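You operate a simulated robot arm through the tools that you are given. There is no shell and no other tool. Be economical: measure what you need, move in short steps, check, and stop when the job is done.

The job below is to be done with a simulated robot arm. You get a single attempt, and the scene is never put back.

TASK
Take the screw weight from the top of the packing table and put it on top of the silver spool. Fetch the oil can from the top of the grey cabinet and stand it on the mat on the bed. Put the brass plug on the draining board away on the long bench. Take the number four disc and leave it on top of the impeller. Take the shaft stub on the wooden table and put it away on the top of the steel table. Put the black memory stick on top of the brass sleeve on the wooden table. Shut the middle left drawer. Put the upright arbor on the open shelf under the wooden table. Open the right cabinet door, put the bearing from the cabinet floor on the green tray, then shut the door. Put the grey pad from the top of the steel table on the shelf under the steel table. Pull the lower drawer of the blue cabinet open. The order is free. Set down upright: oil can, shaft stub, upright arbor.

It is judged by the outcome, as a careful person would: the job done as asked, and still so three seconds after it is handed in. It fails if anything else is knocked over, pushed out of place, dropped, spilled or broken.

THE ROBOT
A 6-joint arm with a fingered hand on a trunk, on a base that drives. Base frame: it is fixed to the floor where the robot stands at the start and does not move with it; the origin is under the middle of the robot, x ahead of it, y to its left, z up; the surface under the hand at the start is at about z = 850. Readings come in mm, degrees, newtons and seconds.
With the tool pointing down near the work surface it reaches from about 440 to 940 mm from the robot's upright axis, wherever it stands. Its first joint turns from -166.0 to 166.0 degrees. Places, roughly: bearing (7x7x2 cm) [-1400, 8300, 100]; black memory stick (2x5x2 cm) [-4800, 5500, 800]; brass plug [-1750, 750, 1000]; brass sleeve (5x5x6 cm) [-4600, 5600, 800]; green tray (23x17 cm) [-200, 6740, 820]; grey pad (7x10x3 cm) [-600, 7700, 800]; impeller (13x13x4 cm) [-5000, 5400, 800]; long bench [-4700, 3300, 900]; lower drawer of the blue cabinet [3000, 2800, 1100]; mat on the bed [-1200, 3400, 300]; middle left drawer [-3300, 6300, 500]; number four disc [-3500, 2250, 1000]; oil can (12x7x18 cm) [-1200, -500, 900]; open shelf under the wooden table [-4700, 5500, 400]; right cabinet door [-1500, 8200, 300]; screw weight [750, 0, 750]; shaft stub [-5000, 5000, 750]; shelf under the steel table [-600, 7600, 200]; spool (7x7x5 cm) [1100, 400, 900]; top of the steel table [-600, 7600, 800]; upright arbor (5x5x12 cm) [-3100, 7300, 1000]. Payload 5 kg.
Tool frame: the origin (TCP) lies between the finger pads and is the grasp point; the fingertips stand 43 mm ahead of it; z points along the fingers, y is the line along which they close. The gripper opens to 144 mm. The gripper's body begins 50 mm behind the TCP. The gripper is a hand of 5 fingers: y runs from the thumb to the fingers, the wrist lies at [-21, -133, -233] in the tool frame, and closing takes about 1.5 s.
Orientation is that of the tool frame in the base frame, as a unit quaternion [x, y, z, w]. With the fingers straight down and the wrist toward the robot, the tool's x, y and z point along [0, 1, 0], [1, 0, 0] and [0, 0, -1] of the base frame.

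THE INTERFACE
- The arm moves only by the tool move_arm. Its argument "motion" is text: rows parted by semicolons, each of 6 numbers parted by spaces: the shift along the tool's x, y, z in mm, then the turn, a rotation vector about the tool's x, y, z in degrees. In form: dx dy dz rx ry rz; .... A call has 1 to 10 rows; each row shifts and turns the commanded pose from where the row before left it, along the tool's axes as they then stand. "jaw" is the opening, from 0 (shut) to 1 (fully open), set as the call begins (left out, the last holds). A row lasts 0.2 s, in which the tool goes at most 50 mm and 8.6 degrees; a call with a longer step from one row to the next is refused whole, and so is a gripper value outside its range. Where a pose cannot be reached the arm comes as near as it can. A force on the tool above 40 N (or 10 N above the force at the start of the call, whichever is more), or a blocked arm, ends the call early, and 0.2 s more pass. The fingers move at their own pace (about 72 mm/s each) and stop on an object; they squeeze with about 28 N. The grip force told is the motor's: it shows also when the fingers shut on nothing. Time passes only in rows, and 0.2 s behind the last, so rows that do not move let the fingers close. The reply holds the time, the measured pose of the TCP, the force on the tool along the base axes, the opening and the grip force, in the units named above and with some noise, with the torque about the TCP (base axes, N m) and any sound that the robot's microphone picked up, and new pictures: "views" is both (left out), scene, wrist or none.
- Cameras (640 x 400 px; columns grow to the right, rows downward): "scene" is now at [-27.6, 77.5, 1460.5]; the picture's right is [-0.92, -0.39, 0.00], its down [-0.25, 0.57, -0.78] and it looks along [0.31, -0.72, -0.62] (base axes); focal length 214 px, centre (320, 200). "wrist" rides on the gripper at [86, -109, -168] in the tool frame; the picture's right is [-0.80, 0.28, -0.53], its down [-0.54, -0.73, 0.42] and it looks along [-0.27, 0.63, 0.73] (tool axes); focal length 275 px, centre (320, 200). There is no depth. A picture from a camera that has moved, and an enlarged one, comes with that camera's place and axes in the base frame and with its lens.
- raise_lower(by): slides the trunk up (or, below 0, down) by that many mm; the arm and the scene camera ride with it, the base frame stays. It gives what a move gives, with no picture.
- steer(legs): drives the robot by 1 to 6 legs, each [ahead, left, turn to the left] in mm, mm and degrees, along the robot's own axes; the way and the turn of a leg run together, so that a leg with both is an arc; at most 1500 mm and 180 degrees a leg. The arm and the cameras ride along, it lands a little off, and it stops where it bumps. It gives what a move gives, and a new picture of the scene camera.
- set_fingers(index, middle, ring, little, thumb_bend, thumb_turn): sets how far each is bent, from 0 (flat) to 1 (curled in); at 0.3 the hand is open as for a grip, at 0.7 the pads meet at the TCP. One left out holds its place. A second passes; each finger stops where it meets its share of the squeeze, and holds until it gets a number again. A gripper value or a shape takes the hand back. It gives what a move gives, with no picture; readings hold the bend of each and the force on index, middle, ring, little, thumb and palm. thumb_turn goes from beside the hand (0) to across from the fingers (1), as for a grip.
- preshape(shape): the hand has 5 fingers and takes this shape, open, in about a second: jaw (thumb against the fingers, like two jaws); tri (thumb and two fingers); tip (a fingertip pinch); poke (one finger out to press); point (the index stretched); flat (the hand flat); cup (the hand cupped); fist (a fist). The gripper value then closes the fingers along that shape, each until it touches; the sizes above hold for jaw. It gives what a move gives, with no picture.
- pan_tilt(pan, tilt): turns the head with the scene camera to pan (to the left, within 155 degrees either way) and tilt (down, from -29 to 69), counted from straight ahead of the robot. It gives what a move gives, and a new picture of the scene camera.
- zoom(camera, box): a new picture of the part [left, top, right, bottom] of that camera's present view, enlarged. It takes no simulated time.
- job_done(): hands the job in; it is judged then, once.

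Go step by step. Nothing tells you exact positions but the pictures and the camera data: compare them with the known pose of the tool, close in by small moves and look again before you grip or let go. The budget is 546 turns and 360 pictures, counting those below and the enlarged ones. Unless the task says otherwise, let go and move clear before handing in, and close with one line.

The tools are called after "Emit:" as a command line: name --argument value ..., lists and objects as JSON in quotes. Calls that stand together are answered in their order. move_arm: Moves the arm, as the interface text tells. Its arguments: {"type":"object","properties":{"motion":{"type":"string"},"jaw":{"type":"number"},"views":{"type":"string","enum":["both","scene","wrist","none"]}},"required":["motion"]} The other tools are called the same way: raise_lower (by) slides the trunk up or down; preshape (shape) gives the hand a shape; set_fingers (index, middle, ring, little, thumb_bend, thumb_turn) moves the fingers one by one; steer (legs) drives the base; pan_tilt (pan, tilt) turns the head that bears the scene camera; zoom (camera, box) takes an enlarged picture of a part of a camera's view; job_done () hands the job in.

At the start:

```text
time_s: 0.0
position: [537.6, -5.2, 1137.9]
tool_rot: [0.707, 0.707, 0.0, -0.001]
wrist_force: [-0.5, 1.0, 0.2]
ft_torque: [0.03, 0.0, 0.0]
opening: 143.7
grasp_force: 0.0
shape: jaw
bend: [0.3, 0.3, 0.3, 0.3, 0.3, 0.98]
finger forces: [0.0, 0.0, 0.0, 0.0, 0.0, 0.0]
trunk travel left (down, up): [-375.0, 215.0]
robot x, y, heading: [-1.3, 2.2, -0.2]
head pan, tilt: [-66.8, 38.6]
```

scene: 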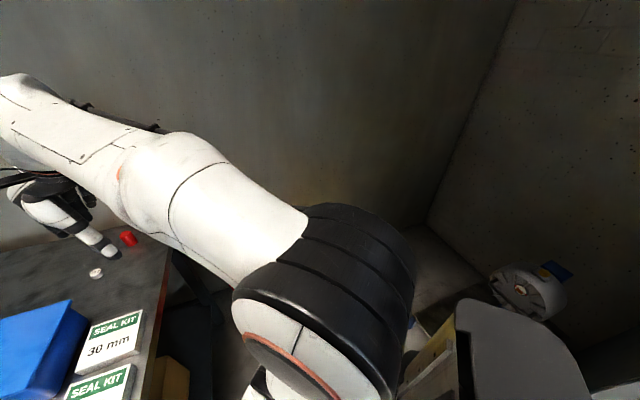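
wrist: 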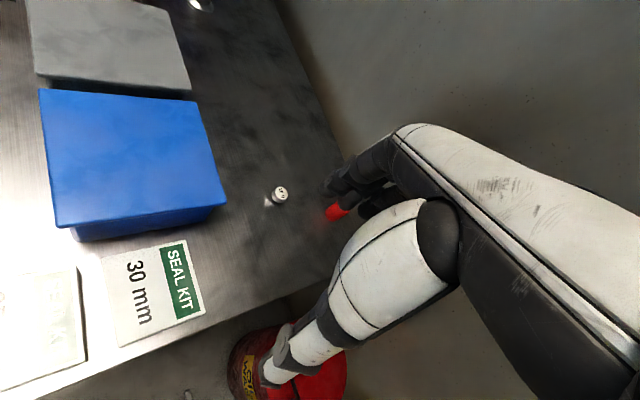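

I see the packing table ahead with a small screw weight near the hand and a blue box. I'll look straight ahead first to find the spool and the weight.

Emit:
pan_tilt --pan 10 --tilt 35

Emit:
zoom --camera "wrist" --box '[200, 100, 400, 260]'

```text
time_s: 1.5
position: [538.4, -6.2, 1138.8]
tool_rot: [0.707, 0.707, 0.0, 0.0]
wrist_force: [0.5, 0.2, 0.0]
ft_torque: [0.02, 0.0, 0.0]
opening: 143.7
grasp_force: 0.1
shape: jaw
bend: [0.3, 0.3, 0.3, 0.3, 0.3, 0.98]
finger forces: [0.0, 0.1, 0.1, 0.0, 0.1, 0.0]
trunk travel left (down, up): [-375.0, 215.0]
robot x, y, heading: [-4.6, -1.9, -0.1]
head pan, tilt: [10.0, 35.0]
camera scene: at [25.3, 171.7, 1466.0], right [0.17, -0.98, 0.0], down [-0.56, -0.1, -0.82], along [0.81, 0.14, -0.57], focal length 214 px, centre (320, 200)
```

scene: 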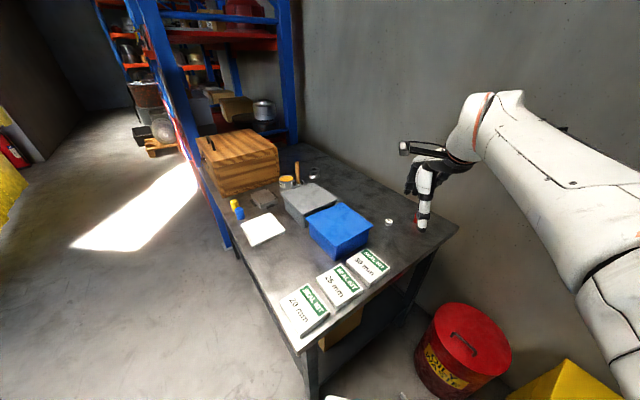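

```text
2.50 times, centred on (300, 180) of wrist
camera zoom: at [429.6, 81.0, 1305.5], right [0.28, -0.8, 0.53], down [-0.73, -0.54, -0.42], along [0.63, -0.27, -0.73], focal length 688 px, centre (370, 250)
```

zoom: 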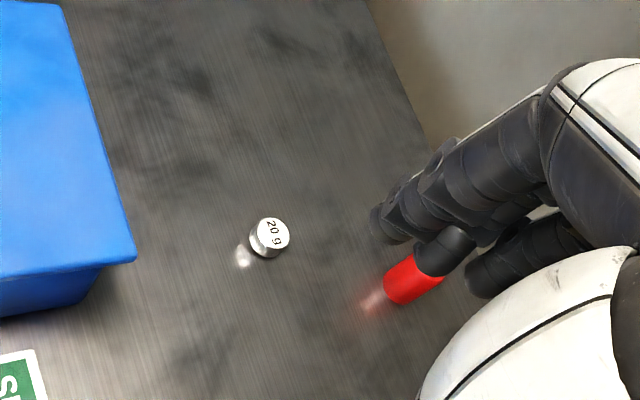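

The weight is visible. I'll zoom into the scene for the spool.

Emit:
zoom --camera "scene" --box '[190, 80, 450, 260]'

```text
2.22 times, centred on (320, 170) of scene
camera zoom: at [25.3, 171.7, 1466.0], right [0.17, -0.98, 0.0], down [-0.56, -0.1, -0.82], along [0.81, 0.14, -0.57], focal length 477 px, centre (320, 267)
```

zoom: 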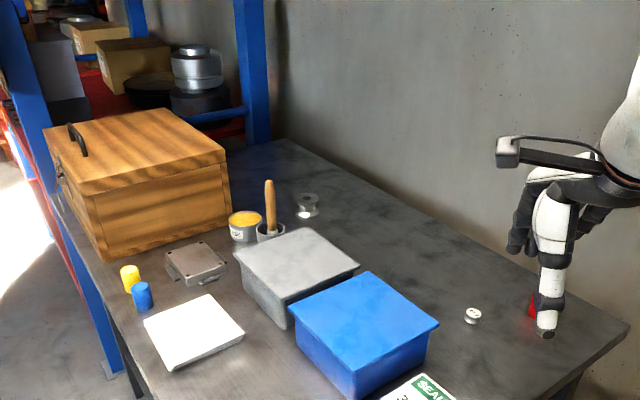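

The weight is at about (770, 1) and the silver spool at about (1140, 398). I move above the weight.

Emit:
move_arm --motion "1 40 10 0 0 0; 1 40 20 0 0 0; 1 40 25 0 0 0; 1 40 25 0 0 0; 1 40 25 0 0 0; 2 32 25 0 0 0; 0 0 20 0 0 0; 0 0 0 0 0 0" --jaw 0.5

```text
time_s: 3.3
position: [768.9, 2.5, 989.8]
tool_rot: [0.707, 0.708, 0.0, 0.0]
wrist_force: [0.9, 0.1, 0.2]
ft_torque: [-0.01, 0.0, 0.05]
opening: 72.3
grasp_force: 0.1
shape: jaw
bend: [0.74, 0.45, 0.42, 0.4, 0.7, 1.0]
finger forces: [0.1, 0.0, 0.0, 0.0, 0.0, 0.1]
trunk travel left (down, up): [-375.0, 215.0]
robot x, y, heading: [-1.3, 3.0, 0.2]
head pan, tilt: [10.0, 35.0]
camera scene: at [25.3, 171.7, 1466.0], right [0.17, -0.98, 0.0], down [-0.56, -0.1, -0.82], along [0.81, 0.14, -0.57], focal length 214 px, centre (320, 200)
camera wrist: at [661.4, 88.7, 1157.0], right [0.28, -0.8, 0.53], down [-0.73, -0.54, -0.42], along [0.63, -0.27, -0.73], focal length 275 px, centre (320, 200)
```

scene: 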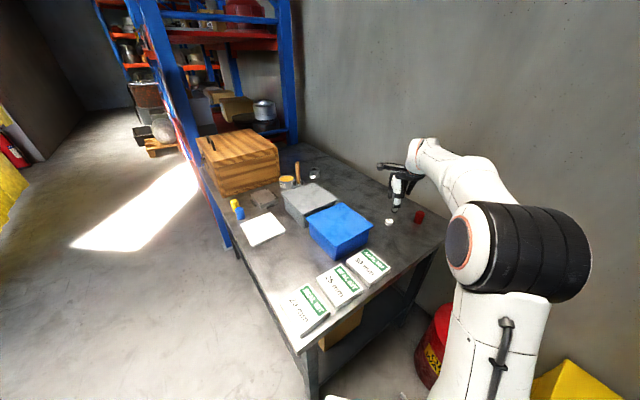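
wrist: 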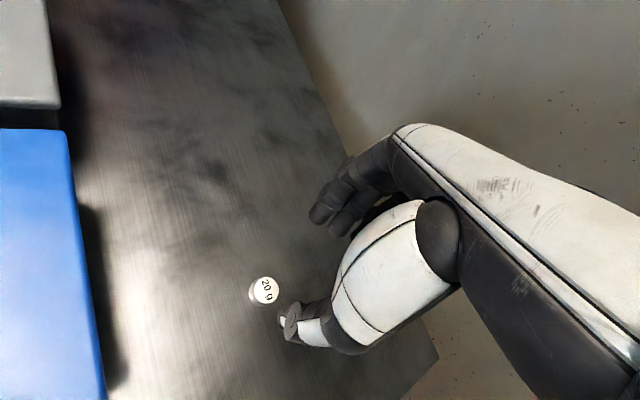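

Emit:
move_arm --motion "0 -8 0 0 0 0; 0 0 20 0 0 0; 0 0 0 0 0 0" --views "none"

Emit:
zoom --camera "wrist" --box '[220, 180, 420, 380]'

```text
time_s: 4.1
position: [762.3, 2.0, 969.2]
tool_rot: [0.707, 0.708, -0.001, 0.0]
wrist_force: [-0.5, 0.3, -0.9]
ft_torque: [0.01, 0.03, -0.01]
opening: 72.3
grasp_force: 0.1
shape: jaw
bend: [0.74, 0.45, 0.42, 0.4, 0.7, 1.0]
finger forces: [0.0, 0.0, 0.0, 0.0, 0.0, 0.1]
trunk travel left (down, up): [-375.0, 215.0]
robot x, y, heading: [-1.7, 1.5, 0.1]
head pan, tilt: [10.0, 35.0]
```

```text
2.00 times, centred on (320, 280) of wrist
camera zoom: at [654.0, 87.9, 1136.2], right [0.28, -0.8, 0.53], down [-0.73, -0.54, -0.42], along [0.63, -0.27, -0.73], focal length 551 px, centre (320, 40)
```

zoom: 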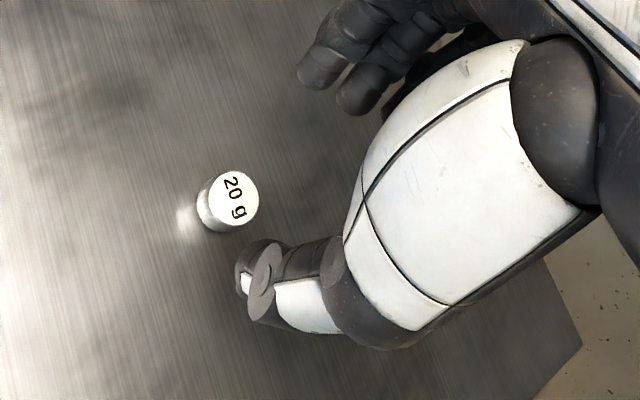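

The index and thumb seem nearly closed at half opening, so I test how the jaw closes in free air.

Emit:
move_arm --motion "0 0 0 0 0 0; 0 0 0 0 0 0; 0 0 0 0 0 0; 0 0 0 0 0 0; 0 0 0 0 0 0" --jaw 1 --views "wrist"

Emit:
move_arm --motion "0 0 0 0 0 0; 0 0 0 0 0 0; 0 0 0 0 0 0; 0 0 0 0 0 0; 0 0 0 0 0 0; 0 0 0 0 0 0; 0 0 0 0 0 0; 0 0 0 0 0 0" --jaw 0.1 --views "wrist"

Emit:
preshape --shape "tip"

Emit:
zoom --camera "wrist" --box '[220, 180, 420, 380]'

```text
time_s: 5.3
position: [762.7, 1.3, 969.3]
tool_rot: [0.707, 0.707, 0.0, 0.0]
wrist_force: [-0.4, 0.0, -0.3]
ft_torque: [0.05, -0.01, -0.01]
opening: 143.8
grasp_force: 0.1
shape: jaw
bend: [0.3, 0.3, 0.3, 0.3, 0.3, 0.98]
finger forces: [0.0, 0.0, 0.0, 0.1, 0.0, 0.0]
trunk travel left (down, up): [-375.0, 215.0]
robot x, y, heading: [2.6, -2.7, -0.3]
head pan, tilt: [10.0, 35.0]
camera wrist: at [653.7, 88.0, 1136.4], right [0.28, -0.8, 0.53], down [-0.73, -0.54, -0.42], along [0.63, -0.27, -0.73], focal length 275 px, centre (320, 200)
```

wrist: 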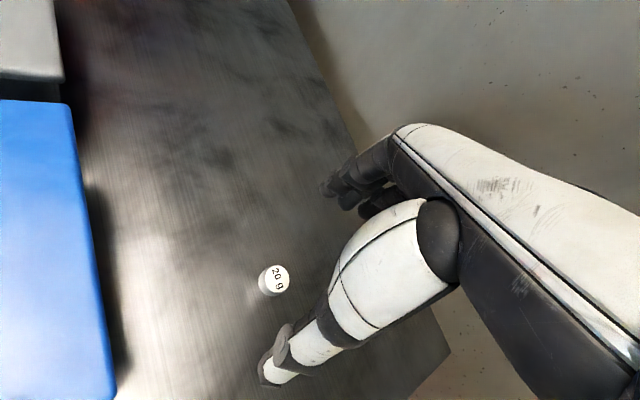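

```text
time_s: 7.1
position: [761.2, 1.5, 969.7]
tool_rot: [0.707, 0.707, 0.0, 0.0]
wrist_force: [0.0, -0.4, 0.3]
ft_torque: [-0.01, 0.04, -0.03]
opening: 15.0
grasp_force: 0.1
shape: jaw
bend: [0.72, 0.64, 0.63, 0.61, 0.73, 1.0]
finger forces: [0.0, 0.1, 0.0, 0.0, 0.0, 0.0]
trunk travel left (down, up): [-375.0, 215.0]
robot x, y, heading: [1.6, -1.4, 0.3]
head pan, tilt: [10.0, 35.0]
camera wrist: at [653.7, 88.0, 1136.4], right [0.28, -0.8, 0.53], down [-0.73, -0.54, -0.42], along [0.63, -0.27, -0.73], focal length 275 px, centre (320, 200)
```

wrist: 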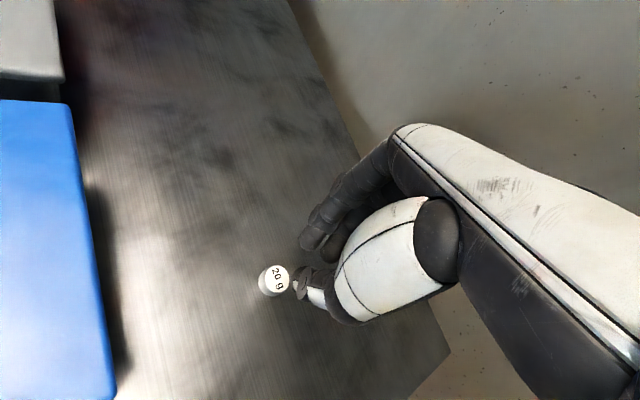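

```text
time_s: 8.0
position: [761.6, 0.9, 969.0]
tool_rot: [0.707, 0.707, 0.0, -0.001]
wrist_force: [0.9, 0.1, 0.1]
ft_torque: [0.02, -0.01, -0.01]
opening: 143.6
grasp_force: 0.1
shape: tip
bend: [0.3, 0.98, 0.99, 0.99, 0.3, 0.98]
finger forces: [0.1, 0.0, 0.0, 0.0, 0.1, 0.1]
trunk travel left (down, up): [-375.0, 215.0]
robot x, y, heading: [0.1, -1.2, -0.0]
head pan, tilt: [10.0, 35.0]
```

```text
2.00 times, centred on (320, 280) of wrist
camera zoom: at [653.7, 88.0, 1136.4], right [0.28, -0.8, 0.53], down [-0.73, -0.54, -0.42], along [0.63, -0.27, -0.73], focal length 551 px, centre (320, 40)
```

zoom: 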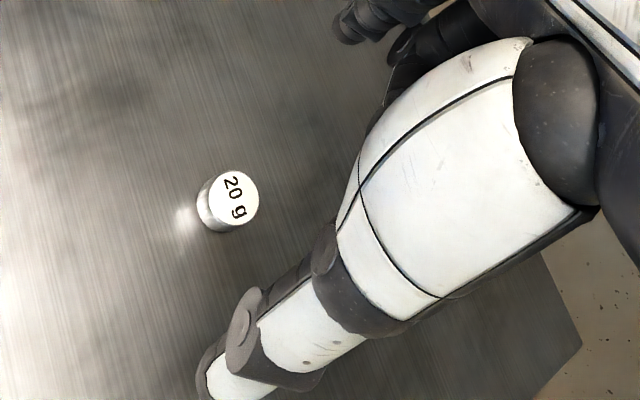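

The weight sits at about (763, 2), right below the tool. I narrow the pinch and descend.

Emit:
move_arm --motion "1 1 20 0 0 0; 0 0 20 0 0 0; 0 0 15 0 0 0; 0 0 10 0 0 0; 0 0 0 0 0 0; 0 0 0 0 0 0" --jaw 0.4 --views "wrist"

Emit:
zoom --camera "wrist" --box '[220, 220, 380, 380]'

Emit:
zoom --camera "scene" --box '[360, 160, 440, 240]'

```text
time_s: 9.4
position: [763.8, 1.8, 902.5]
tool_rot: [0.707, 0.707, 0.0, 0.0]
wrist_force: [-1.0, 0.0, -0.3]
ft_torque: [-0.01, 0.03, 0.02]
opening: 58.6
grasp_force: 0.0
shape: tip
bend: [0.73, 0.98, 0.99, 0.99, 0.73, 1.0]
finger forces: [0.1, 0.1, 0.1, 0.1, 0.0, 0.1]
trunk travel left (down, up): [-375.0, 215.0]
robot x, y, heading: [0.0, 0.3, -0.2]
head pan, tilt: [10.0, 35.0]
camera wrist: at [655.0, 88.7, 1070.7], right [0.28, -0.8, 0.53], down [-0.73, -0.54, -0.42], along [0.63, -0.27, -0.73], focal length 275 px, centre (320, 200)
```

wrist: 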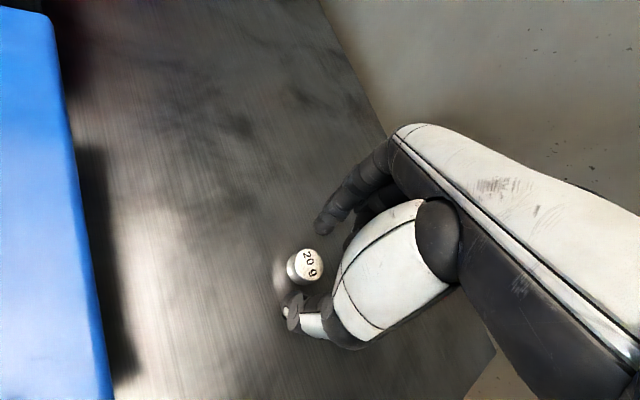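

```text
2.50 times, centred on (300, 300) of wrist
camera zoom: at [655.0, 88.7, 1070.7], right [0.28, -0.8, 0.53], down [-0.73, -0.54, -0.42], along [0.63, -0.27, -0.73], focal length 688 px, centre (370, -50)
```

zoom: 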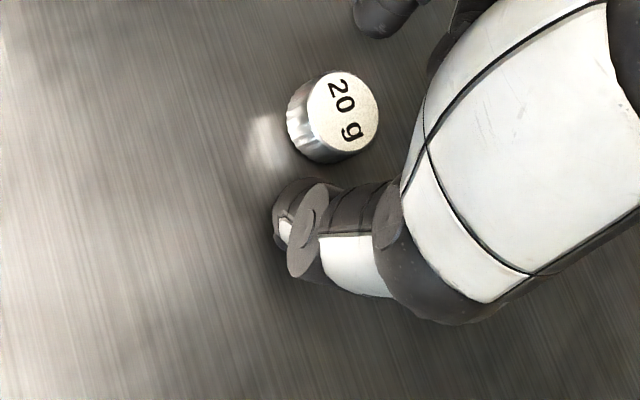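

```text
5.00 times, centred on (400, 200) of scene
camera zoom: at [25.3, 171.7, 1466.0], right [0.17, -0.98, 0.0], down [-0.56, -0.1, -0.82], along [0.81, 0.14, -0.57], focal length 1072 px, centre (-80, 200)
```

zoom: 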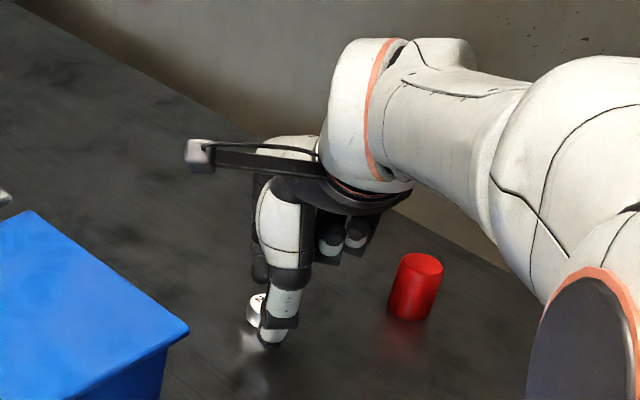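

The thumb stands on the near side of the weight and the index beyond it. I go down a little more and pinch.

Emit:
move_arm --motion "0 0 5 0 0 0; 0 0 4 0 0 0; 0 0 0 0 0 0" --views "none"

Emit:
move_arm --motion "0 0 0 0 0 0; 0 0 0 0 0 0; 0 0 0 0 0 0; 0 0 0 0 0 0; 0 0 0 0 0 0; 0 0 0 0 0 0" --jaw 0.0 --views "wrist"

```text
time_s: 10.2
position: [763.2, 2.7, 894.4]
tool_rot: [0.707, 0.707, 0.0, 0.0]
wrist_force: [0.4, -0.7, 3.0]
ft_torque: [0.04, -0.14, -0.02]
opening: 58.4
grasp_force: 0.0
shape: tip
bend: [0.73, 0.98, 0.99, 0.99, 0.73, 1.0]
finger forces: [2.9, 0.0, 0.1, 0.1, 0.0, 0.1]
trunk travel left (down, up): [-375.0, 215.0]
robot x, y, heading: [-1.9, -0.6, -0.1]
head pan, tilt: [10.0, 35.0]
```

```text
time_s: 11.6
position: [763.1, 2.8, 894.1]
tool_rot: [0.707, 0.707, 0.0, 0.0]
wrist_force: [0.1, -0.3, 1.1]
ft_torque: [0.02, -0.04, -0.01]
opening: 30.5
grasp_force: 27.9
shape: tip
bend: [0.74, 1.0, 1.0, 1.0, 0.74, 1.0]
finger forces: [25.2, 0.0, 0.0, 0.0, 23.3, 0.0]
trunk travel left (down, up): [-375.0, 215.0]
robot x, y, heading: [-1.1, -3.9, -0.1]
head pan, tilt: [10.0, 35.0]
camera wrist: at [654.6, 89.1, 1061.4], right [0.28, -0.8, 0.53], down [-0.73, -0.54, -0.42], along [0.63, -0.27, -0.73], focal length 275 px, centre (320, 200)
```

wrist: 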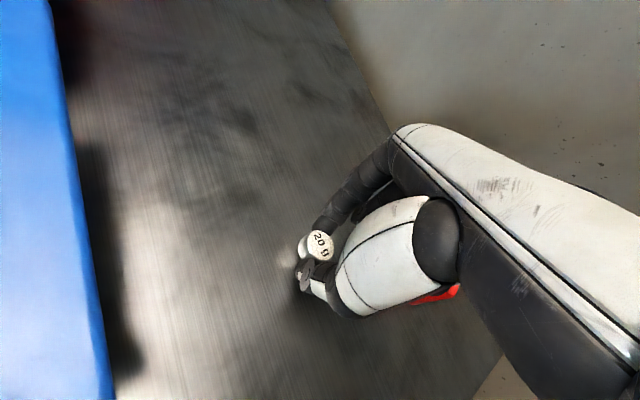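

The weight is gripped (30 mm). I lift and retract, then check the floor to the left before driving.

Emit:
move_arm --motion "0 0 -30 0 0 0; 0 0 -45 0 0 0; 0 -20 -45 0 0 0; 0 -30 -40 0 0 0; 0 -40 -40 0 0 0; 0 -45 -40 0 0 0; 0 -45 -40 0 0 0; 0 -45 -40 0 0 0; 0 -45 -20 0 0 0; 0 0 0 0 0 0" --views "none"

Emit:
pan_tilt --pan 80 --tilt 45

```text
refused: row 5 steps farther than a row can; nothing moved
```

```text
time_s: 13.0
position: [763.2, 1.9, 894.4]
tool_rot: [0.707, 0.707, 0.0, 0.0]
wrist_force: [0.5, -0.9, 0.8]
ft_torque: [0.07, -0.08, -0.03]
opening: 30.2
grasp_force: 27.7
shape: tip
bend: [0.74, 1.0, 1.0, 1.0, 0.74, 1.0]
finger forces: [25.0, 0.1, 0.0, 0.0, 23.2, 0.1]
trunk travel left (down, up): [-375.0, 215.0]
robot x, y, heading: [4.1, -2.4, 0.0]
head pan, tilt: [80.0, 45.0]
camera scene: at [-47.3, 236.5, 1451.2], right [0.98, -0.17, 0.0], down [-0.12, -0.7, -0.71], along [0.12, 0.7, -0.71], focal length 214 px, centre (320, 200)
```

scene: 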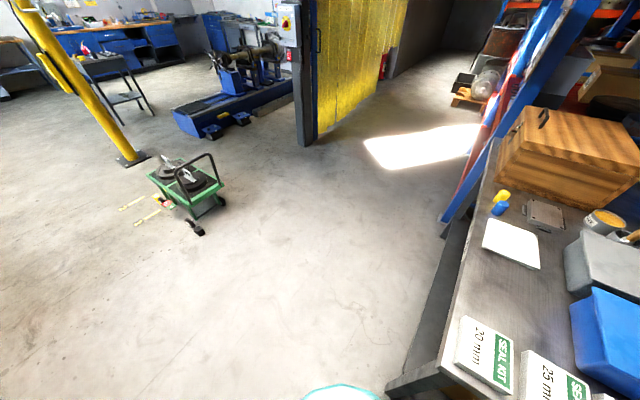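

Clear floor to the left. I lift, retract, then drive along the table's left side.

Emit:
move_arm --motion "0 0 -30 0 0 0; 0 0 -45 0 0 0; 0 -20 -45 0 0 0; 0 -30 -38 0 0 0; 0 -35 -35 0 0 0; 0 -35 -35 0 0 0; 0 -35 -35 0 0 0; 0 -35 -35 0 0 0; 0 -35 -35 0 0 0; 0 -30 0 0 0 0" --views "none"

Emit:
steer --legs '[[0, 500, 0], [0, 0, -45], [-20, 630, 0]]'

Emit:
pan_tilt --pan 0 --tilt 40

```text
time_s: 15.2
position: [507.5, 2.9, 1227.1]
tool_rot: [0.708, 0.707, 0.0, 0.0]
wrist_force: [-0.3, 0.7, 0.3]
ft_torque: [0.01, 0.0, 0.0]
opening: 30.0
grasp_force: 28.1
shape: tip
bend: [0.74, 1.0, 1.0, 1.0, 0.74, 1.0]
finger forces: [23.8, 0.1, 0.1, 0.1, 23.8, 0.0]
trunk travel left (down, up): [-375.0, 215.0]
robot x, y, heading: [1.5, -2.2, 0.0]
head pan, tilt: [80.0, 45.0]
```

```text
time_s: 16.7
position: [489.3, 169.7, 1225.8]
tool_rot: [0.699, 0.715, 0.0, -0.002]
wrist_force: [-1.8, 1.3, 0.0]
ft_torque: [-0.03, -0.03, 0.01]
opening: 30.2
grasp_force: 28.5
shape: tip
bend: [0.74, 1.0, 1.0, 1.0, 0.74, 1.0]
finger forces: [24.0, 0.0, 0.0, 0.0, 23.9, 0.0]
trunk travel left (down, up): [-375.0, 215.0]
robot x, y, heading: [-18.4, 153.2, 1.3]
head pan, tilt: [80.0, 45.0]
stopped in leg 1: the robot was blocked; the commanded pose is now the measured one
camera scene: at [-73.0, 388.6, 1451.2], right [0.99, -0.15, 0.0], down [-0.1, -0.7, -0.71], along [0.11, 0.7, -0.71], focal length 214 px, centre (320, 200)
```

scene: 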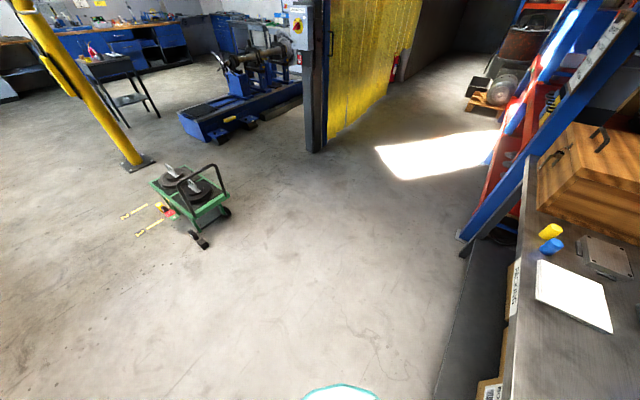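

```text
time_s: 18.2
position: [489.1, 170.9, 1227.1]
tool_rot: [0.698, 0.716, 0.0, -0.001]
wrist_force: [-0.4, 0.1, -0.8]
ft_torque: [0.06, 0.01, -0.03]
opening: 30.1
grasp_force: 28.5
shape: tip
bend: [0.74, 1.0, 1.0, 1.0, 0.74, 1.0]
finger forces: [23.8, 0.0, 0.0, 0.0, 23.9, 0.0]
trunk travel left (down, up): [-375.0, 215.0]
robot x, y, heading: [-20.3, 158.4, 1.7]
head pan, tilt: [0.0, 40.0]
camera scene: at [0.0, 311.8, 1458.4], right [0.03, -1.0, 0.0], down [-0.64, -0.02, -0.77], along [0.77, 0.02, -0.64], focal length 214 px, centre (320, 200)
```

scene: 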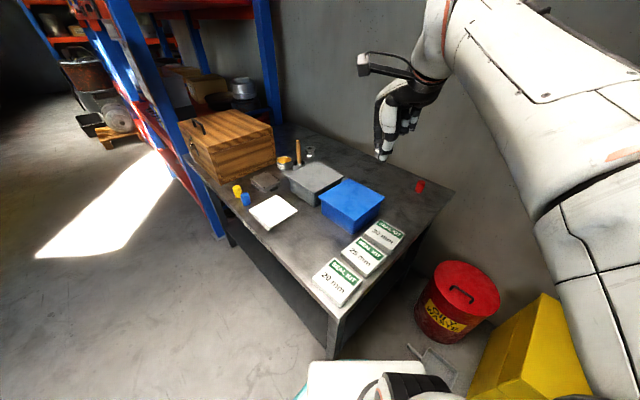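

The base bumped the table corner, so it is bulky ahead. I back off and go round wider.

Emit:
steer --legs '[[-200, 0, 0], [0, 500, 0], [0, 0, -46.5], [0, 680, 0], [200, 0, 0]]'

```text
time_s: 29.1
position: [747.8, 620.2, 1225.9]
tool_rot: [0.926, 0.378, 0.0, -0.001]
wrist_force: [-0.6, 0.2, 0.3]
ft_torque: [0.01, 0.02, 0.0]
opening: 30.0
grasp_force: 28.0
shape: tip
bend: [0.74, 1.0, 1.0, 1.0, 0.74, 1.0]
finger forces: [23.7, 0.0, 0.0, 0.1, 23.6, 0.0]
trunk travel left (down, up): [-375.0, 215.0]
robot x, y, heading: [391.3, 985.6, -45.7]
head pan, tilt: [0.0, 40.0]
camera scene: at [518.0, 1074.2, 1458.4], right [-0.71, -0.7, 0.0], down [-0.45, 0.46, -0.77], along [0.54, -0.55, -0.64], focal length 214 px, centre (320, 200)
```

scene: 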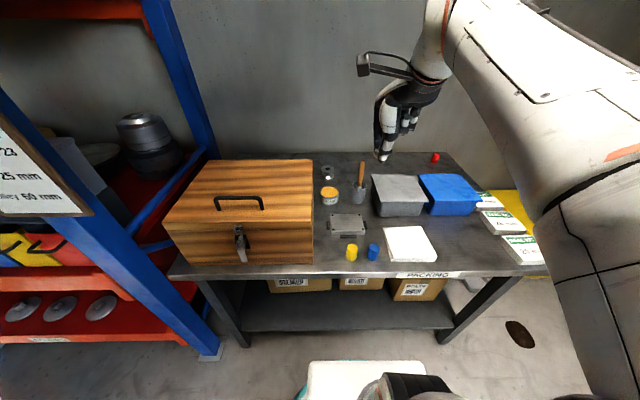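

The spool is straight ahead at about (1134, 396). I drive 85 mm nearer and zoom on the spool.

Emit:
steer --legs '[[85, 0, 0]]'

Emit:
zoom --camera "scene" --box '[270, 130, 390, 230]'

```text
time_s: 30.1
position: [808.5, 559.5, 1225.4]
tool_rot: [0.926, 0.377, 0.0, -0.002]
wrist_force: [0.4, -0.2, -0.2]
ft_torque: [-0.01, 0.01, -0.01]
opening: 29.9
grasp_force: 28.3
shape: tip
bend: [0.74, 1.0, 1.0, 1.0, 0.74, 1.0]
finger forces: [23.8, 0.0, 0.1, 0.0, 23.6, 0.1]
trunk travel left (down, up): [-375.0, 215.0]
robot x, y, heading: [451.4, 924.3, -45.8]
head pan, tilt: [0.0, 40.0]
camera scene: at [578.1, 1012.8, 1458.4], right [-0.72, -0.7, 0.0], down [-0.45, 0.46, -0.77], along [0.54, -0.55, -0.64], focal length 214 px, centre (320, 200)
```

scene: 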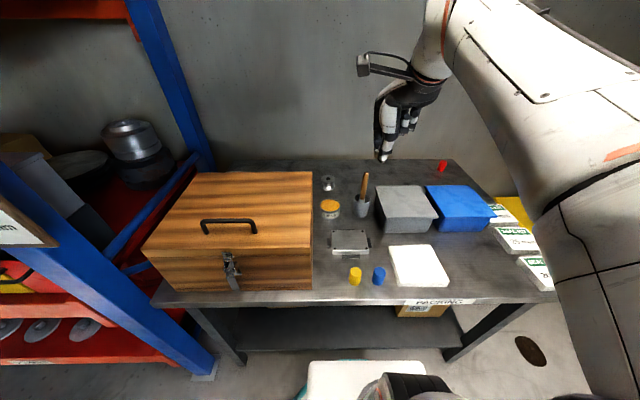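

```text
4.00 times, centred on (330, 180) of scene
camera zoom: at [578.1, 1012.8, 1458.4], right [-0.72, -0.7, 0.0], down [-0.45, 0.46, -0.77], along [0.54, -0.55, -0.64], focal length 858 px, centre (280, 280)
```

zoom: 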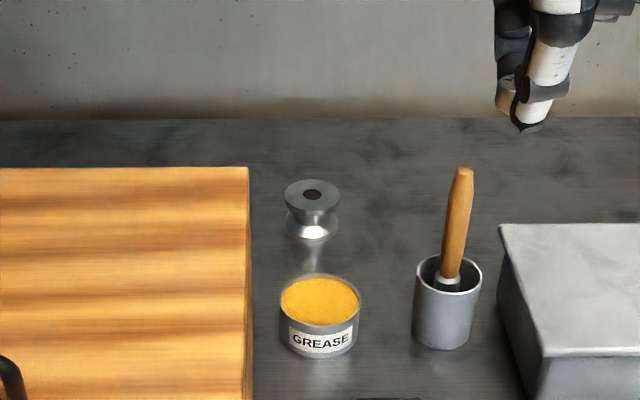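

I move the weight over to above the spool at height, then look with the wrist camera.

Emit:
move_arm --motion "14 42 0 0 0 0; 14 42 0 0 0 0; 14 42 0 0 0 0; 14 42 0 0 0 0; 14 42 0 0 0 0; 14 42 0 0 0 0; 14 42 0 0 0 0; 14 42 0 0 0 0; 0 0 30 0 0 0; 0 0 0 0 0 0" --views "none"

Emit:
move_arm --motion "0 0 45 0 0 0; 0 0 45 0 0 0; 0 0 40 0 0 0; 0 0 0 0 0 0"

```text
time_s: 32.3
position: [1078.9, 421.7, 1192.7]
tool_rot: [0.926, 0.377, -0.002, -0.004]
wrist_force: [0.9, -1.6, -1.3]
ft_torque: [0.04, 0.04, 0.02]
opening: 30.1
grasp_force: 28.2
shape: tip
bend: [0.74, 1.0, 1.0, 1.0, 0.74, 1.0]
finger forces: [23.6, 0.0, 0.0, 0.1, 23.5, 0.1]
out of reach, approached as far as the arm can: row 7, 8, 9
trunk travel left (down, up): [-375.0, 215.0]
robot x, y, heading: [450.8, 920.8, -45.6]
head pan, tilt: [0.0, 40.0]
```

```text
time_s: 33.3
position: [1124.7, 385.9, 1104.3]
tool_rot: [0.926, 0.377, -0.002, -0.003]
wrist_force: [0.6, -0.2, -0.5]
ft_torque: [0.04, 0.03, 0.01]
opening: 29.8
grasp_force: 27.7
shape: tip
bend: [0.74, 1.0, 1.0, 1.0, 0.74, 1.0]
finger forces: [23.5, 0.0, 0.0, 0.0, 23.5, 0.0]
out of reach, approached as far as the arm can: row 1, 2, 3
trunk travel left (down, up): [-375.0, 215.0]
robot x, y, heading: [451.9, 922.6, -45.8]
head pan, tilt: [0.0, 40.0]
camera scene: at [578.2, 1012.8, 1458.4], right [-0.72, -0.7, 0.0], down [-0.45, 0.46, -0.77], along [0.54, -0.55, -0.64], focal length 214 px, centre (320, 200)
camera wrist: at [1112.5, 523.0, 1271.2], right [-0.37, -0.76, 0.53], down [-0.9, 0.14, -0.42], along [0.24, -0.63, -0.74], focal length 275 px, centre (320, 200)
```

scene: 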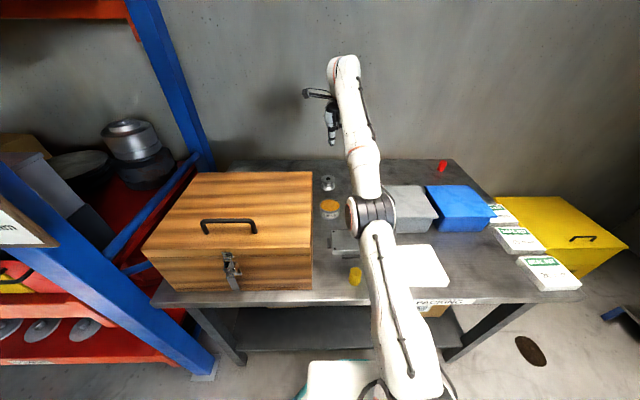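
wrist: 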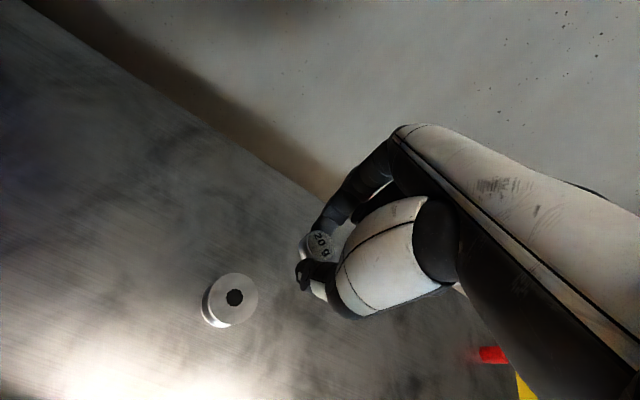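

Spool at about (1125, 401). I correct slightly and come down to about z 1000.

Emit:
move_arm --motion "4 -1 25 0 0 0; 0 0 20 0 0 0; 0 0 20 0 0 0; 0 0 0 0 0 0; 0 0 0 0 0 0" --views "wrist"

```text
time_s: 34.5
position: [1148.8, 374.3, 1051.5]
tool_rot: [0.926, 0.378, -0.001, -0.003]
wrist_force: [0.4, 0.4, -0.5]
ft_torque: [-0.01, -0.03, -0.01]
opening: 29.9
grasp_force: 27.9
shape: tip
bend: [0.74, 1.0, 1.0, 1.0, 0.74, 1.0]
finger forces: [23.5, 0.0, 0.0, 0.2, 23.5, 0.1]
out of reach, approached as far as the arm can: row 1, 2, 3
trunk travel left (down, up): [-375.0, 215.0]
robot x, y, heading: [447.8, 920.1, -45.5]
head pan, tilt: [0.0, 40.0]
camera wrist: at [1135.8, 510.8, 1219.9], right [-0.37, -0.76, 0.53], down [-0.9, 0.14, -0.42], along [0.24, -0.63, -0.74], focal length 275 px, centre (320, 200)
```

wrist: 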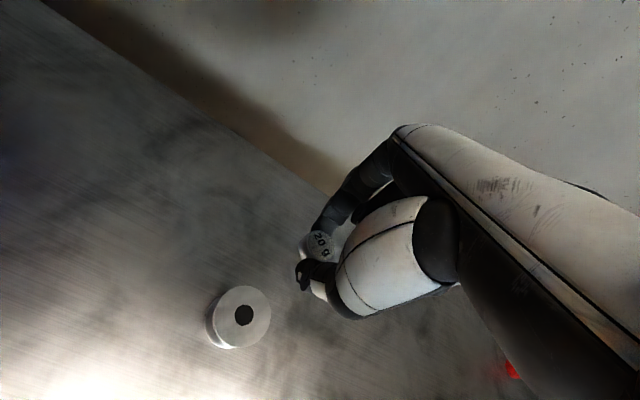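

I lower the trunk a bit to gain reach, then correct.

Emit:
raise_lower --by -50

Emit:
move_arm --motion "0 -20 0 0 0 0; 2 -13 0 0 0 0; 0 0 0 0 0 0; 0 0 0 0 0 0" --views "wrist"

```text
time_s: 35.5
position: [1147.9, 372.4, 1002.4]
tool_rot: [0.926, 0.378, -0.001, -0.003]
wrist_force: [-0.8, 0.1, -0.1]
ft_torque: [0.01, 0.02, 0.03]
opening: 29.8
grasp_force: 28.0
shape: tip
bend: [0.74, 1.0, 1.0, 1.0, 0.74, 1.0]
finger forces: [23.4, 0.0, 0.0, 0.0, 23.5, 0.0]
trunk travel left (down, up): [-325.0, 265.0]
robot x, y, heading: [453.7, 922.5, -45.6]
head pan, tilt: [0.0, 40.0]
```

```text
time_s: 36.5
position: [1147.9, 381.0, 1011.8]
tool_rot: [0.926, 0.378, -0.002, -0.004]
wrist_force: [0.0, -0.3, -0.4]
ft_torque: [-0.02, 0.02, 0.01]
opening: 29.6
grasp_force: 28.1
shape: tip
bend: [0.74, 1.0, 1.0, 1.0, 0.74, 1.0]
finger forces: [23.5, 0.1, 0.0, 0.1, 23.5, 0.1]
out of reach, approached as far as the arm can: row 1, 2
trunk travel left (down, up): [-325.0, 265.0]
robot x, y, heading: [448.4, 919.0, -45.8]
head pan, tilt: [0.0, 40.0]
camera wrist: at [1134.6, 517.8, 1180.5], right [-0.37, -0.76, 0.53], down [-0.9, 0.14, -0.42], along [0.24, -0.63, -0.74], focal length 275 px, centre (320, 200)
```

wrist: 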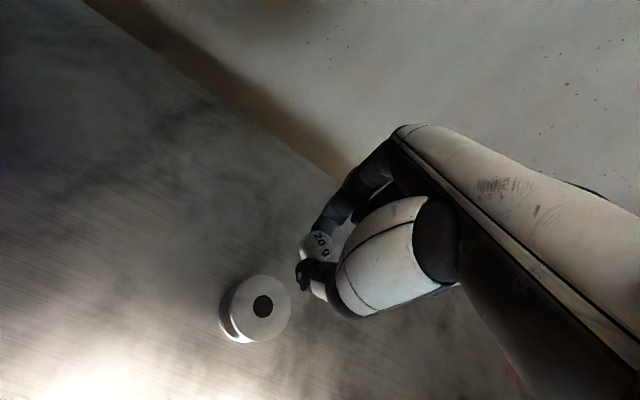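

Emit:
move_arm --motion "0 -20 0 0 0 0; 0 -15 0 0 0 0; 0 0 0 0 0 0; 0 0 0 0 0 0" --views "none"

```text
time_s: 37.5
position: [1145.1, 388.2, 1027.7]
tool_rot: [0.926, 0.377, -0.001, -0.005]
wrist_force: [0.2, -0.3, -0.9]
ft_torque: [0.0, 0.03, 0.0]
opening: 29.5
grasp_force: 27.5
shape: tip
bend: [0.74, 1.0, 1.0, 1.0, 0.74, 1.0]
finger forces: [23.5, 0.0, 0.1, 0.0, 23.6, 0.0]
out of reach, approached as far as the arm can: row 1, 2
trunk travel left (down, up): [-325.0, 265.0]
robot x, y, heading: [449.5, 922.6, -45.8]
head pan, tilt: [0.0, 40.0]
```

Emit:
move_arm --motion "0 -20 0 0 0 0; 0 -20 0 0 0 0; 0 0 0 0 0 0; 0 0 0 0 0 0" --views "none"

```text
time_s: 38.5
position: [1142.2, 398.8, 1042.7]
tool_rot: [0.926, 0.377, -0.002, -0.004]
wrist_force: [0.2, -0.5, -0.7]
ft_torque: [-0.01, -0.02, 0.06]
opening: 29.9
grasp_force: 27.4
shape: tip
bend: [0.74, 1.0, 1.0, 1.0, 0.74, 1.0]
finger forces: [23.6, 0.0, 0.0, 0.0, 23.4, 0.0]
out of reach, approached as far as the arm can: row 1, 2
trunk travel left (down, up): [-325.0, 265.0]
robot x, y, heading: [450.4, 920.0, -45.5]
head pan, tilt: [0.0, 40.0]
```

Emit:
move_arm --motion "0 0 20 0 0 0; 0 0 20 0 0 0; 0 0 0 0 0 0" --views "none"

```text
time_s: 39.2
position: [1154.8, 389.1, 1010.5]
tool_rot: [0.926, 0.377, -0.003, -0.004]
wrist_force: [0.1, 0.5, -0.7]
ft_torque: [0.03, -0.03, 0.01]
opening: 29.8
grasp_force: 27.9
shape: tip
bend: [0.74, 1.0, 1.0, 1.0, 0.74, 1.0]
finger forces: [23.6, 0.1, 0.1, 0.1, 23.4, 0.0]
out of reach, approached as far as the arm can: row 1, 2
trunk travel left (down, up): [-325.0, 265.0]
robot x, y, heading: [453.0, 919.9, -45.8]
head pan, tilt: [0.0, 40.0]
```

Emit:
move_arm --motion "0 -40 0 0 0 0; 0 -40 0 0 0 0; 0 0 0 0 0 0; 0 0 0 0 0 0" --views "wrist"

```text
time_s: 40.2
position: [1149.6, 409.8, 1042.5]
tool_rot: [0.926, 0.377, -0.001, -0.003]
wrist_force: [0.3, -0.4, 0.5]
ft_torque: [0.01, 0.03, 0.01]
opening: 29.8
grasp_force: 28.3
shape: tip
bend: [0.74, 1.0, 1.0, 1.0, 0.74, 1.0]
finger forces: [23.4, 0.1, 0.1, 0.0, 23.4, 0.1]
out of reach, approached as far as the arm can: row 1, 2
trunk travel left (down, up): [-325.0, 265.0]
robot x, y, heading: [451.3, 917.8, -46.1]
head pan, tilt: [0.0, 40.0]
camera wrist: at [1137.1, 547.0, 1210.7], right [-0.37, -0.76, 0.53], down [-0.9, 0.14, -0.42], along [0.24, -0.63, -0.74], focal length 275 px, centre (320, 200)
```

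wrist: 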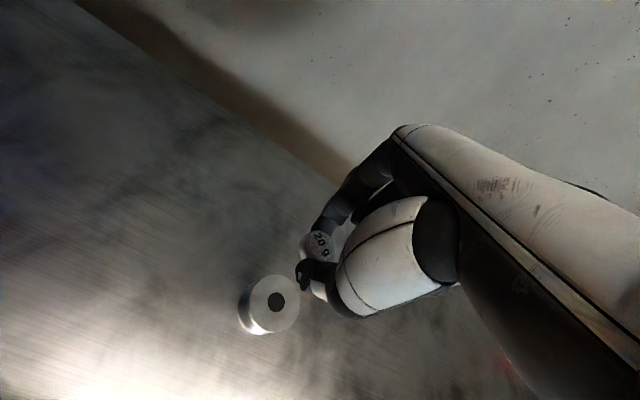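

Emit:
move_arm --motion "0 -40 0 0 0 0; 0 -40 0 0 0 0; 0 -40 0 0 0 0; 0 0 0 0 0 0; 0 0 0 0 0 0" --views "none"

```text
time_s: 41.5
position: [1138.4, 447.1, 1094.8]
tool_rot: [0.926, 0.377, -0.002, -0.004]
wrist_force: [0.3, 0.8, 0.2]
ft_torque: [-0.03, 0.01, -0.02]
opening: 29.5
grasp_force: 27.8
shape: tip
bend: [0.74, 1.0, 1.0, 1.0, 0.74, 1.0]
finger forces: [23.4, 0.1, 0.1, 0.0, 23.4, 0.1]
out of reach, approached as far as the arm can: row 1, 2, 3
trunk travel left (down, up): [-325.0, 265.0]
robot x, y, heading: [449.7, 919.3, -45.7]
head pan, tilt: [0.0, 40.0]
```

Emit:
move_arm --motion "-10 -30 -20 0 0 0; -10 -30 -20 0 0 0; -10 -30 -20 0 0 0; -10 -30 -20 0 0 0; 0 0 0 0 0 0; 0 0 0 0 0 0" --views "scene"

```text
time_s: 42.9
position: [1058.1, 484.3, 1207.3]
tool_rot: [0.926, 0.377, -0.002, -0.005]
wrist_force: [0.4, -0.1, -0.2]
ft_torque: [-0.01, -0.01, 0.03]
opening: 29.6
grasp_force: 27.6
shape: tip
bend: [0.74, 1.0, 1.0, 1.0, 0.74, 1.0]
finger forces: [23.6, 0.1, 0.1, 0.0, 23.4, 0.0]
out of reach, approached as far as the arm can: row 1, 2, 3, 4
trunk travel left (down, up): [-325.0, 265.0]
robot x, y, heading: [449.0, 921.2, -45.5]
head pan, tilt: [0.0, 40.0]
camera scene: at [578.1, 1012.9, 1408.4], right [-0.72, -0.7, 0.0], down [-0.45, 0.46, -0.77], along [0.54, -0.55, -0.64], focal length 214 px, centre (320, 200)
```

scene: 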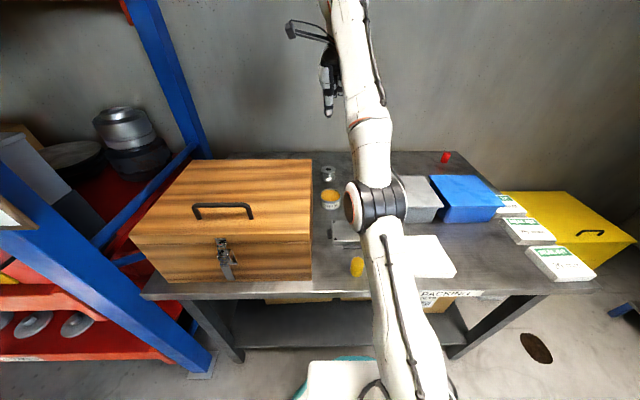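

The arm seems pinned straight. I pull inward along the arm in measured steps to free it.

Emit:
move_arm --motion "0 -33 33 0 0 0; 0 -33 33 0 0 0; 0 0 0 0 0 0; 0 0 0 0 0 0" --views "none"

```text
time_s: 43.9
position: [1064.9, 492.5, 1207.5]
tool_rot: [0.926, 0.378, -0.001, -0.004]
wrist_force: [0.8, -0.5, -0.5]
ft_torque: [0.01, 0.01, 0.0]
opening: 29.7
grasp_force: 28.0
shape: tip
bend: [0.74, 1.0, 1.0, 1.0, 0.74, 1.0]
finger forces: [23.4, 0.1, 0.0, 0.0, 23.5, 0.1]
out of reach, approached as far as the arm can: row 1, 2
trunk travel left (down, up): [-325.0, 265.0]
robot x, y, heading: [452.0, 921.0, -45.4]
head pan, tilt: [0.0, 40.0]
```

Emit:
move_arm --motion "0 -36 33 0 0 0; 0 -36 33 0 0 0; 0 -36 33 0 0 0; 0 0 0 0 0 0" --views "none"

```text
time_s: 44.9
position: [1074.3, 507.3, 1206.9]
tool_rot: [0.926, 0.376, -0.002, -0.003]
wrist_force: [0.4, -0.1, -0.1]
ft_torque: [-0.03, -0.01, 0.02]
opening: 29.7
grasp_force: 27.9
shape: tip
bend: [0.74, 1.0, 1.0, 1.0, 0.74, 1.0]
finger forces: [23.5, 0.0, 0.1, 0.0, 23.3, 0.0]
out of reach, approached as far as the arm can: row 1, 2, 3
trunk travel left (down, up): [-325.0, 265.0]
robot x, y, heading: [449.5, 921.1, -45.9]
head pan, tilt: [0.0, 40.0]
```

Emit:
move_arm --motion "0 -33 30 0 0 0; 0 -33 30 0 0 0; 0 -33 30 0 0 0; 0 -33 30 0 0 0; 0 0 0 0 0 0" --views "none"

```text
time_s: 46.0
position: [1085.3, 527.2, 1207.5]
tool_rot: [0.926, 0.377, -0.002, -0.004]
wrist_force: [0.4, -0.1, 0.0]
ft_torque: [0.0, 0.02, 0.04]
opening: 29.7
grasp_force: 28.0
shape: tip
bend: [0.74, 1.0, 1.0, 1.0, 0.74, 1.0]
finger forces: [23.4, 0.0, 0.0, 0.1, 23.4, 0.0]
out of reach, approached as far as the arm can: row 1, 2, 3, 4
trunk travel left (down, up): [-325.0, 265.0]
robot x, y, heading: [448.9, 919.9, -45.4]
head pan, tilt: [0.0, 40.0]
```

The arm is stuck at its straight-elbow singularity. I tilt the tool to make the elbow bend.

Emit:
move_arm --motion "0 0 0 -8 0 0; 0 0 0 -8 0 0; 0 -20 20 -8 0 0; 0 -30 20 0 0 0; 0 0 0 0 0 0" --views "none"

```text
time_s: 47.2
position: [1172.1, 496.0, 1267.8]
tool_rot: [0.907, 0.369, 0.077, 0.188]
wrist_force: [0.0, -0.4, -0.5]
ft_torque: [-0.04, 0.02, -0.01]
opening: 29.8
grasp_force: 28.0
shape: tip
bend: [0.74, 1.0, 1.0, 1.0, 0.74, 1.0]
finger forces: [23.3, 0.1, 0.0, 0.0, 23.5, 0.0]
out of reach, approached as far as the arm can: row 1, 2, 3, 4
trunk travel left (down, up): [-325.0, 265.0]
robot x, y, heading: [454.6, 928.1, -45.7]
head pan, tilt: [0.0, 40.0]
```

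Emit:
move_arm --motion "0 0 0 8 0 0; 0 0 0 8 0 0; 0 0 0 8 0 0; 0 -30 0 0 0 0; 0 -30 0 0 0 0; 0 0 0 0 0 0" --views "none"

```text
time_s: 48.6
position: [1094.0, 577.0, 1220.5]
tool_rot: [0.926, 0.377, -0.002, -0.005]
wrist_force: [-0.2, 0.4, 0.4]
ft_torque: [-0.04, -0.01, -0.02]
opening: 29.6
grasp_force: 28.0
shape: tip
bend: [0.74, 1.0, 1.0, 1.0, 0.74, 1.0]
finger forces: [23.4, 0.1, 0.0, 0.0, 23.4, 0.0]
out of reach, approached as far as the arm can: row 1, 2, 3, 4, 5
trunk travel left (down, up): [-325.0, 265.0]
robot x, y, heading: [448.5, 920.7, -46.0]
head pan, tilt: [0.0, 40.0]
```

I suspect the elbow went past straight. I try moving up and outward, then pulling back.

Emit:
move_arm --motion "0 20 -45 0 0 0; 0 20 -45 0 0 0; 0 10 -45 0 0 0; 0 0 -45 0 0 0; 0 0 -45 0 0 0; 0 -40 -20 0 0 0; 0 -40 0 0 0 0; 0 0 0 0 0 0" --views "scene"

```text
time_s: 50.5
position: [992.3, 679.1, 1299.3]
tool_rot: [0.926, 0.377, -0.001, -0.003]
wrist_force: [-0.9, 1.1, -0.4]
ft_torque: [-0.01, -0.05, 0.02]
opening: 29.6
grasp_force: 27.9
shape: tip
bend: [0.74, 1.0, 1.0, 1.0, 0.74, 1.0]
finger forces: [23.4, 0.1, 0.0, 0.0, 23.4, 0.0]
out of reach, approached as far as the arm can: row 1, 2, 3, 4, 5
trunk travel left (down, up): [-325.0, 265.0]
robot x, y, heading: [451.6, 921.2, -45.9]
head pan, tilt: [0.0, 40.0]
camera scene: at [577.8, 1013.2, 1408.3], right [-0.72, -0.7, 0.0], down [-0.45, 0.46, -0.77], along [0.54, -0.55, -0.64], focal length 214 px, centre (320, 200)
```

scene: 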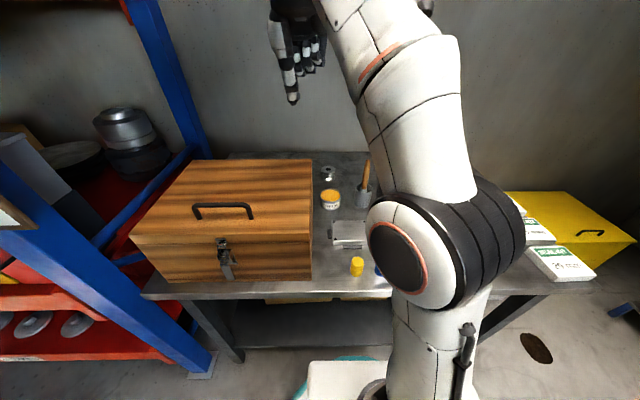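

Free again. I raise the trunk for better reach and approach the spool more carefully.

Emit:
raise_lower --by 150

Emit:
move_arm --motion "-8 20 44 0 0 0; -8 20 44 0 0 0; -8 20 44 0 0 0; -8 20 44 0 0 0; -8 20 44 0 0 0; -8 20 44 0 0 0; -12 43 20 0 0 0; -13 43 20 0 0 0; -13 43 20 0 0 0; -12 43 20 0 0 0" --views "none"

Emit:
move_arm --motion "0 0 30 0 0 0; 0 0 30 0 0 0; 0 0 0 0 0 0; 0 0 0 0 0 0" --views "wrist"

```text
time_s: 52.2
position: [992.6, 678.5, 1450.3]
tool_rot: [0.926, 0.377, -0.001, -0.002]
wrist_force: [0.5, -0.1, 0.3]
ft_torque: [0.03, 0.02, 0.01]
opening: 29.3
grasp_force: 27.5
shape: tip
bend: [0.74, 1.0, 1.0, 1.0, 0.74, 1.0]
finger forces: [23.4, 0.0, 0.0, 0.0, 23.4, 0.0]
trunk travel left (down, up): [-475.0, 115.0]
robot x, y, heading: [453.2, 921.7, -45.9]
head pan, tilt: [0.0, 40.0]
```

```text
time_s: 54.4
position: [1124.6, 401.4, 1103.2]
tool_rot: [0.926, 0.377, -0.001, -0.003]
wrist_force: [-0.4, -0.3, 0.1]
ft_torque: [0.01, -0.01, 0.04]
opening: 29.6
grasp_force: 28.0
shape: tip
bend: [0.74, 1.0, 1.0, 1.0, 0.74, 1.0]
finger forces: [23.2, 0.1, 0.0, 0.1, 23.2, 0.0]
trunk travel left (down, up): [-475.0, 115.0]
robot x, y, heading: [452.3, 922.0, -45.5]
head pan, tilt: [0.0, 40.0]
```

```text
time_s: 55.4
position: [1124.5, 403.8, 1044.4]
tool_rot: [0.926, 0.378, -0.001, -0.003]
wrist_force: [-0.3, -0.5, 0.5]
ft_torque: [-0.01, -0.01, -0.01]
opening: 29.3
grasp_force: 28.0
shape: tip
bend: [0.74, 1.0, 1.0, 1.0, 0.74, 1.0]
finger forces: [23.2, 0.0, 0.0, 0.0, 23.2, 0.0]
trunk travel left (down, up): [-475.0, 115.0]
robot x, y, heading: [451.9, 922.2, -45.5]
head pan, tilt: [0.0, 40.0]
camera wrist: at [1110.5, 541.0, 1212.0], right [-0.37, -0.76, 0.53], down [-0.9, 0.14, -0.42], along [0.24, -0.63, -0.74], focal length 275 px, centre (320, 200)
```

wrist: 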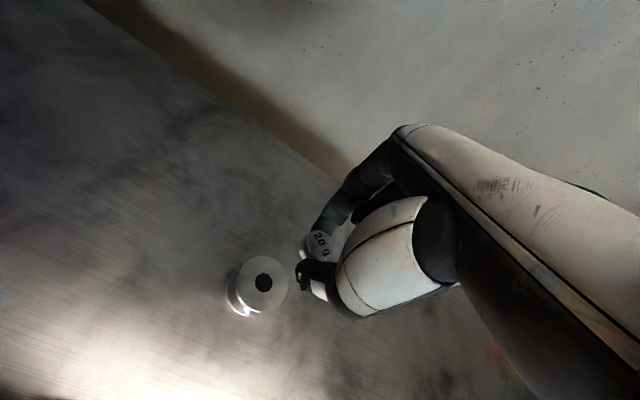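

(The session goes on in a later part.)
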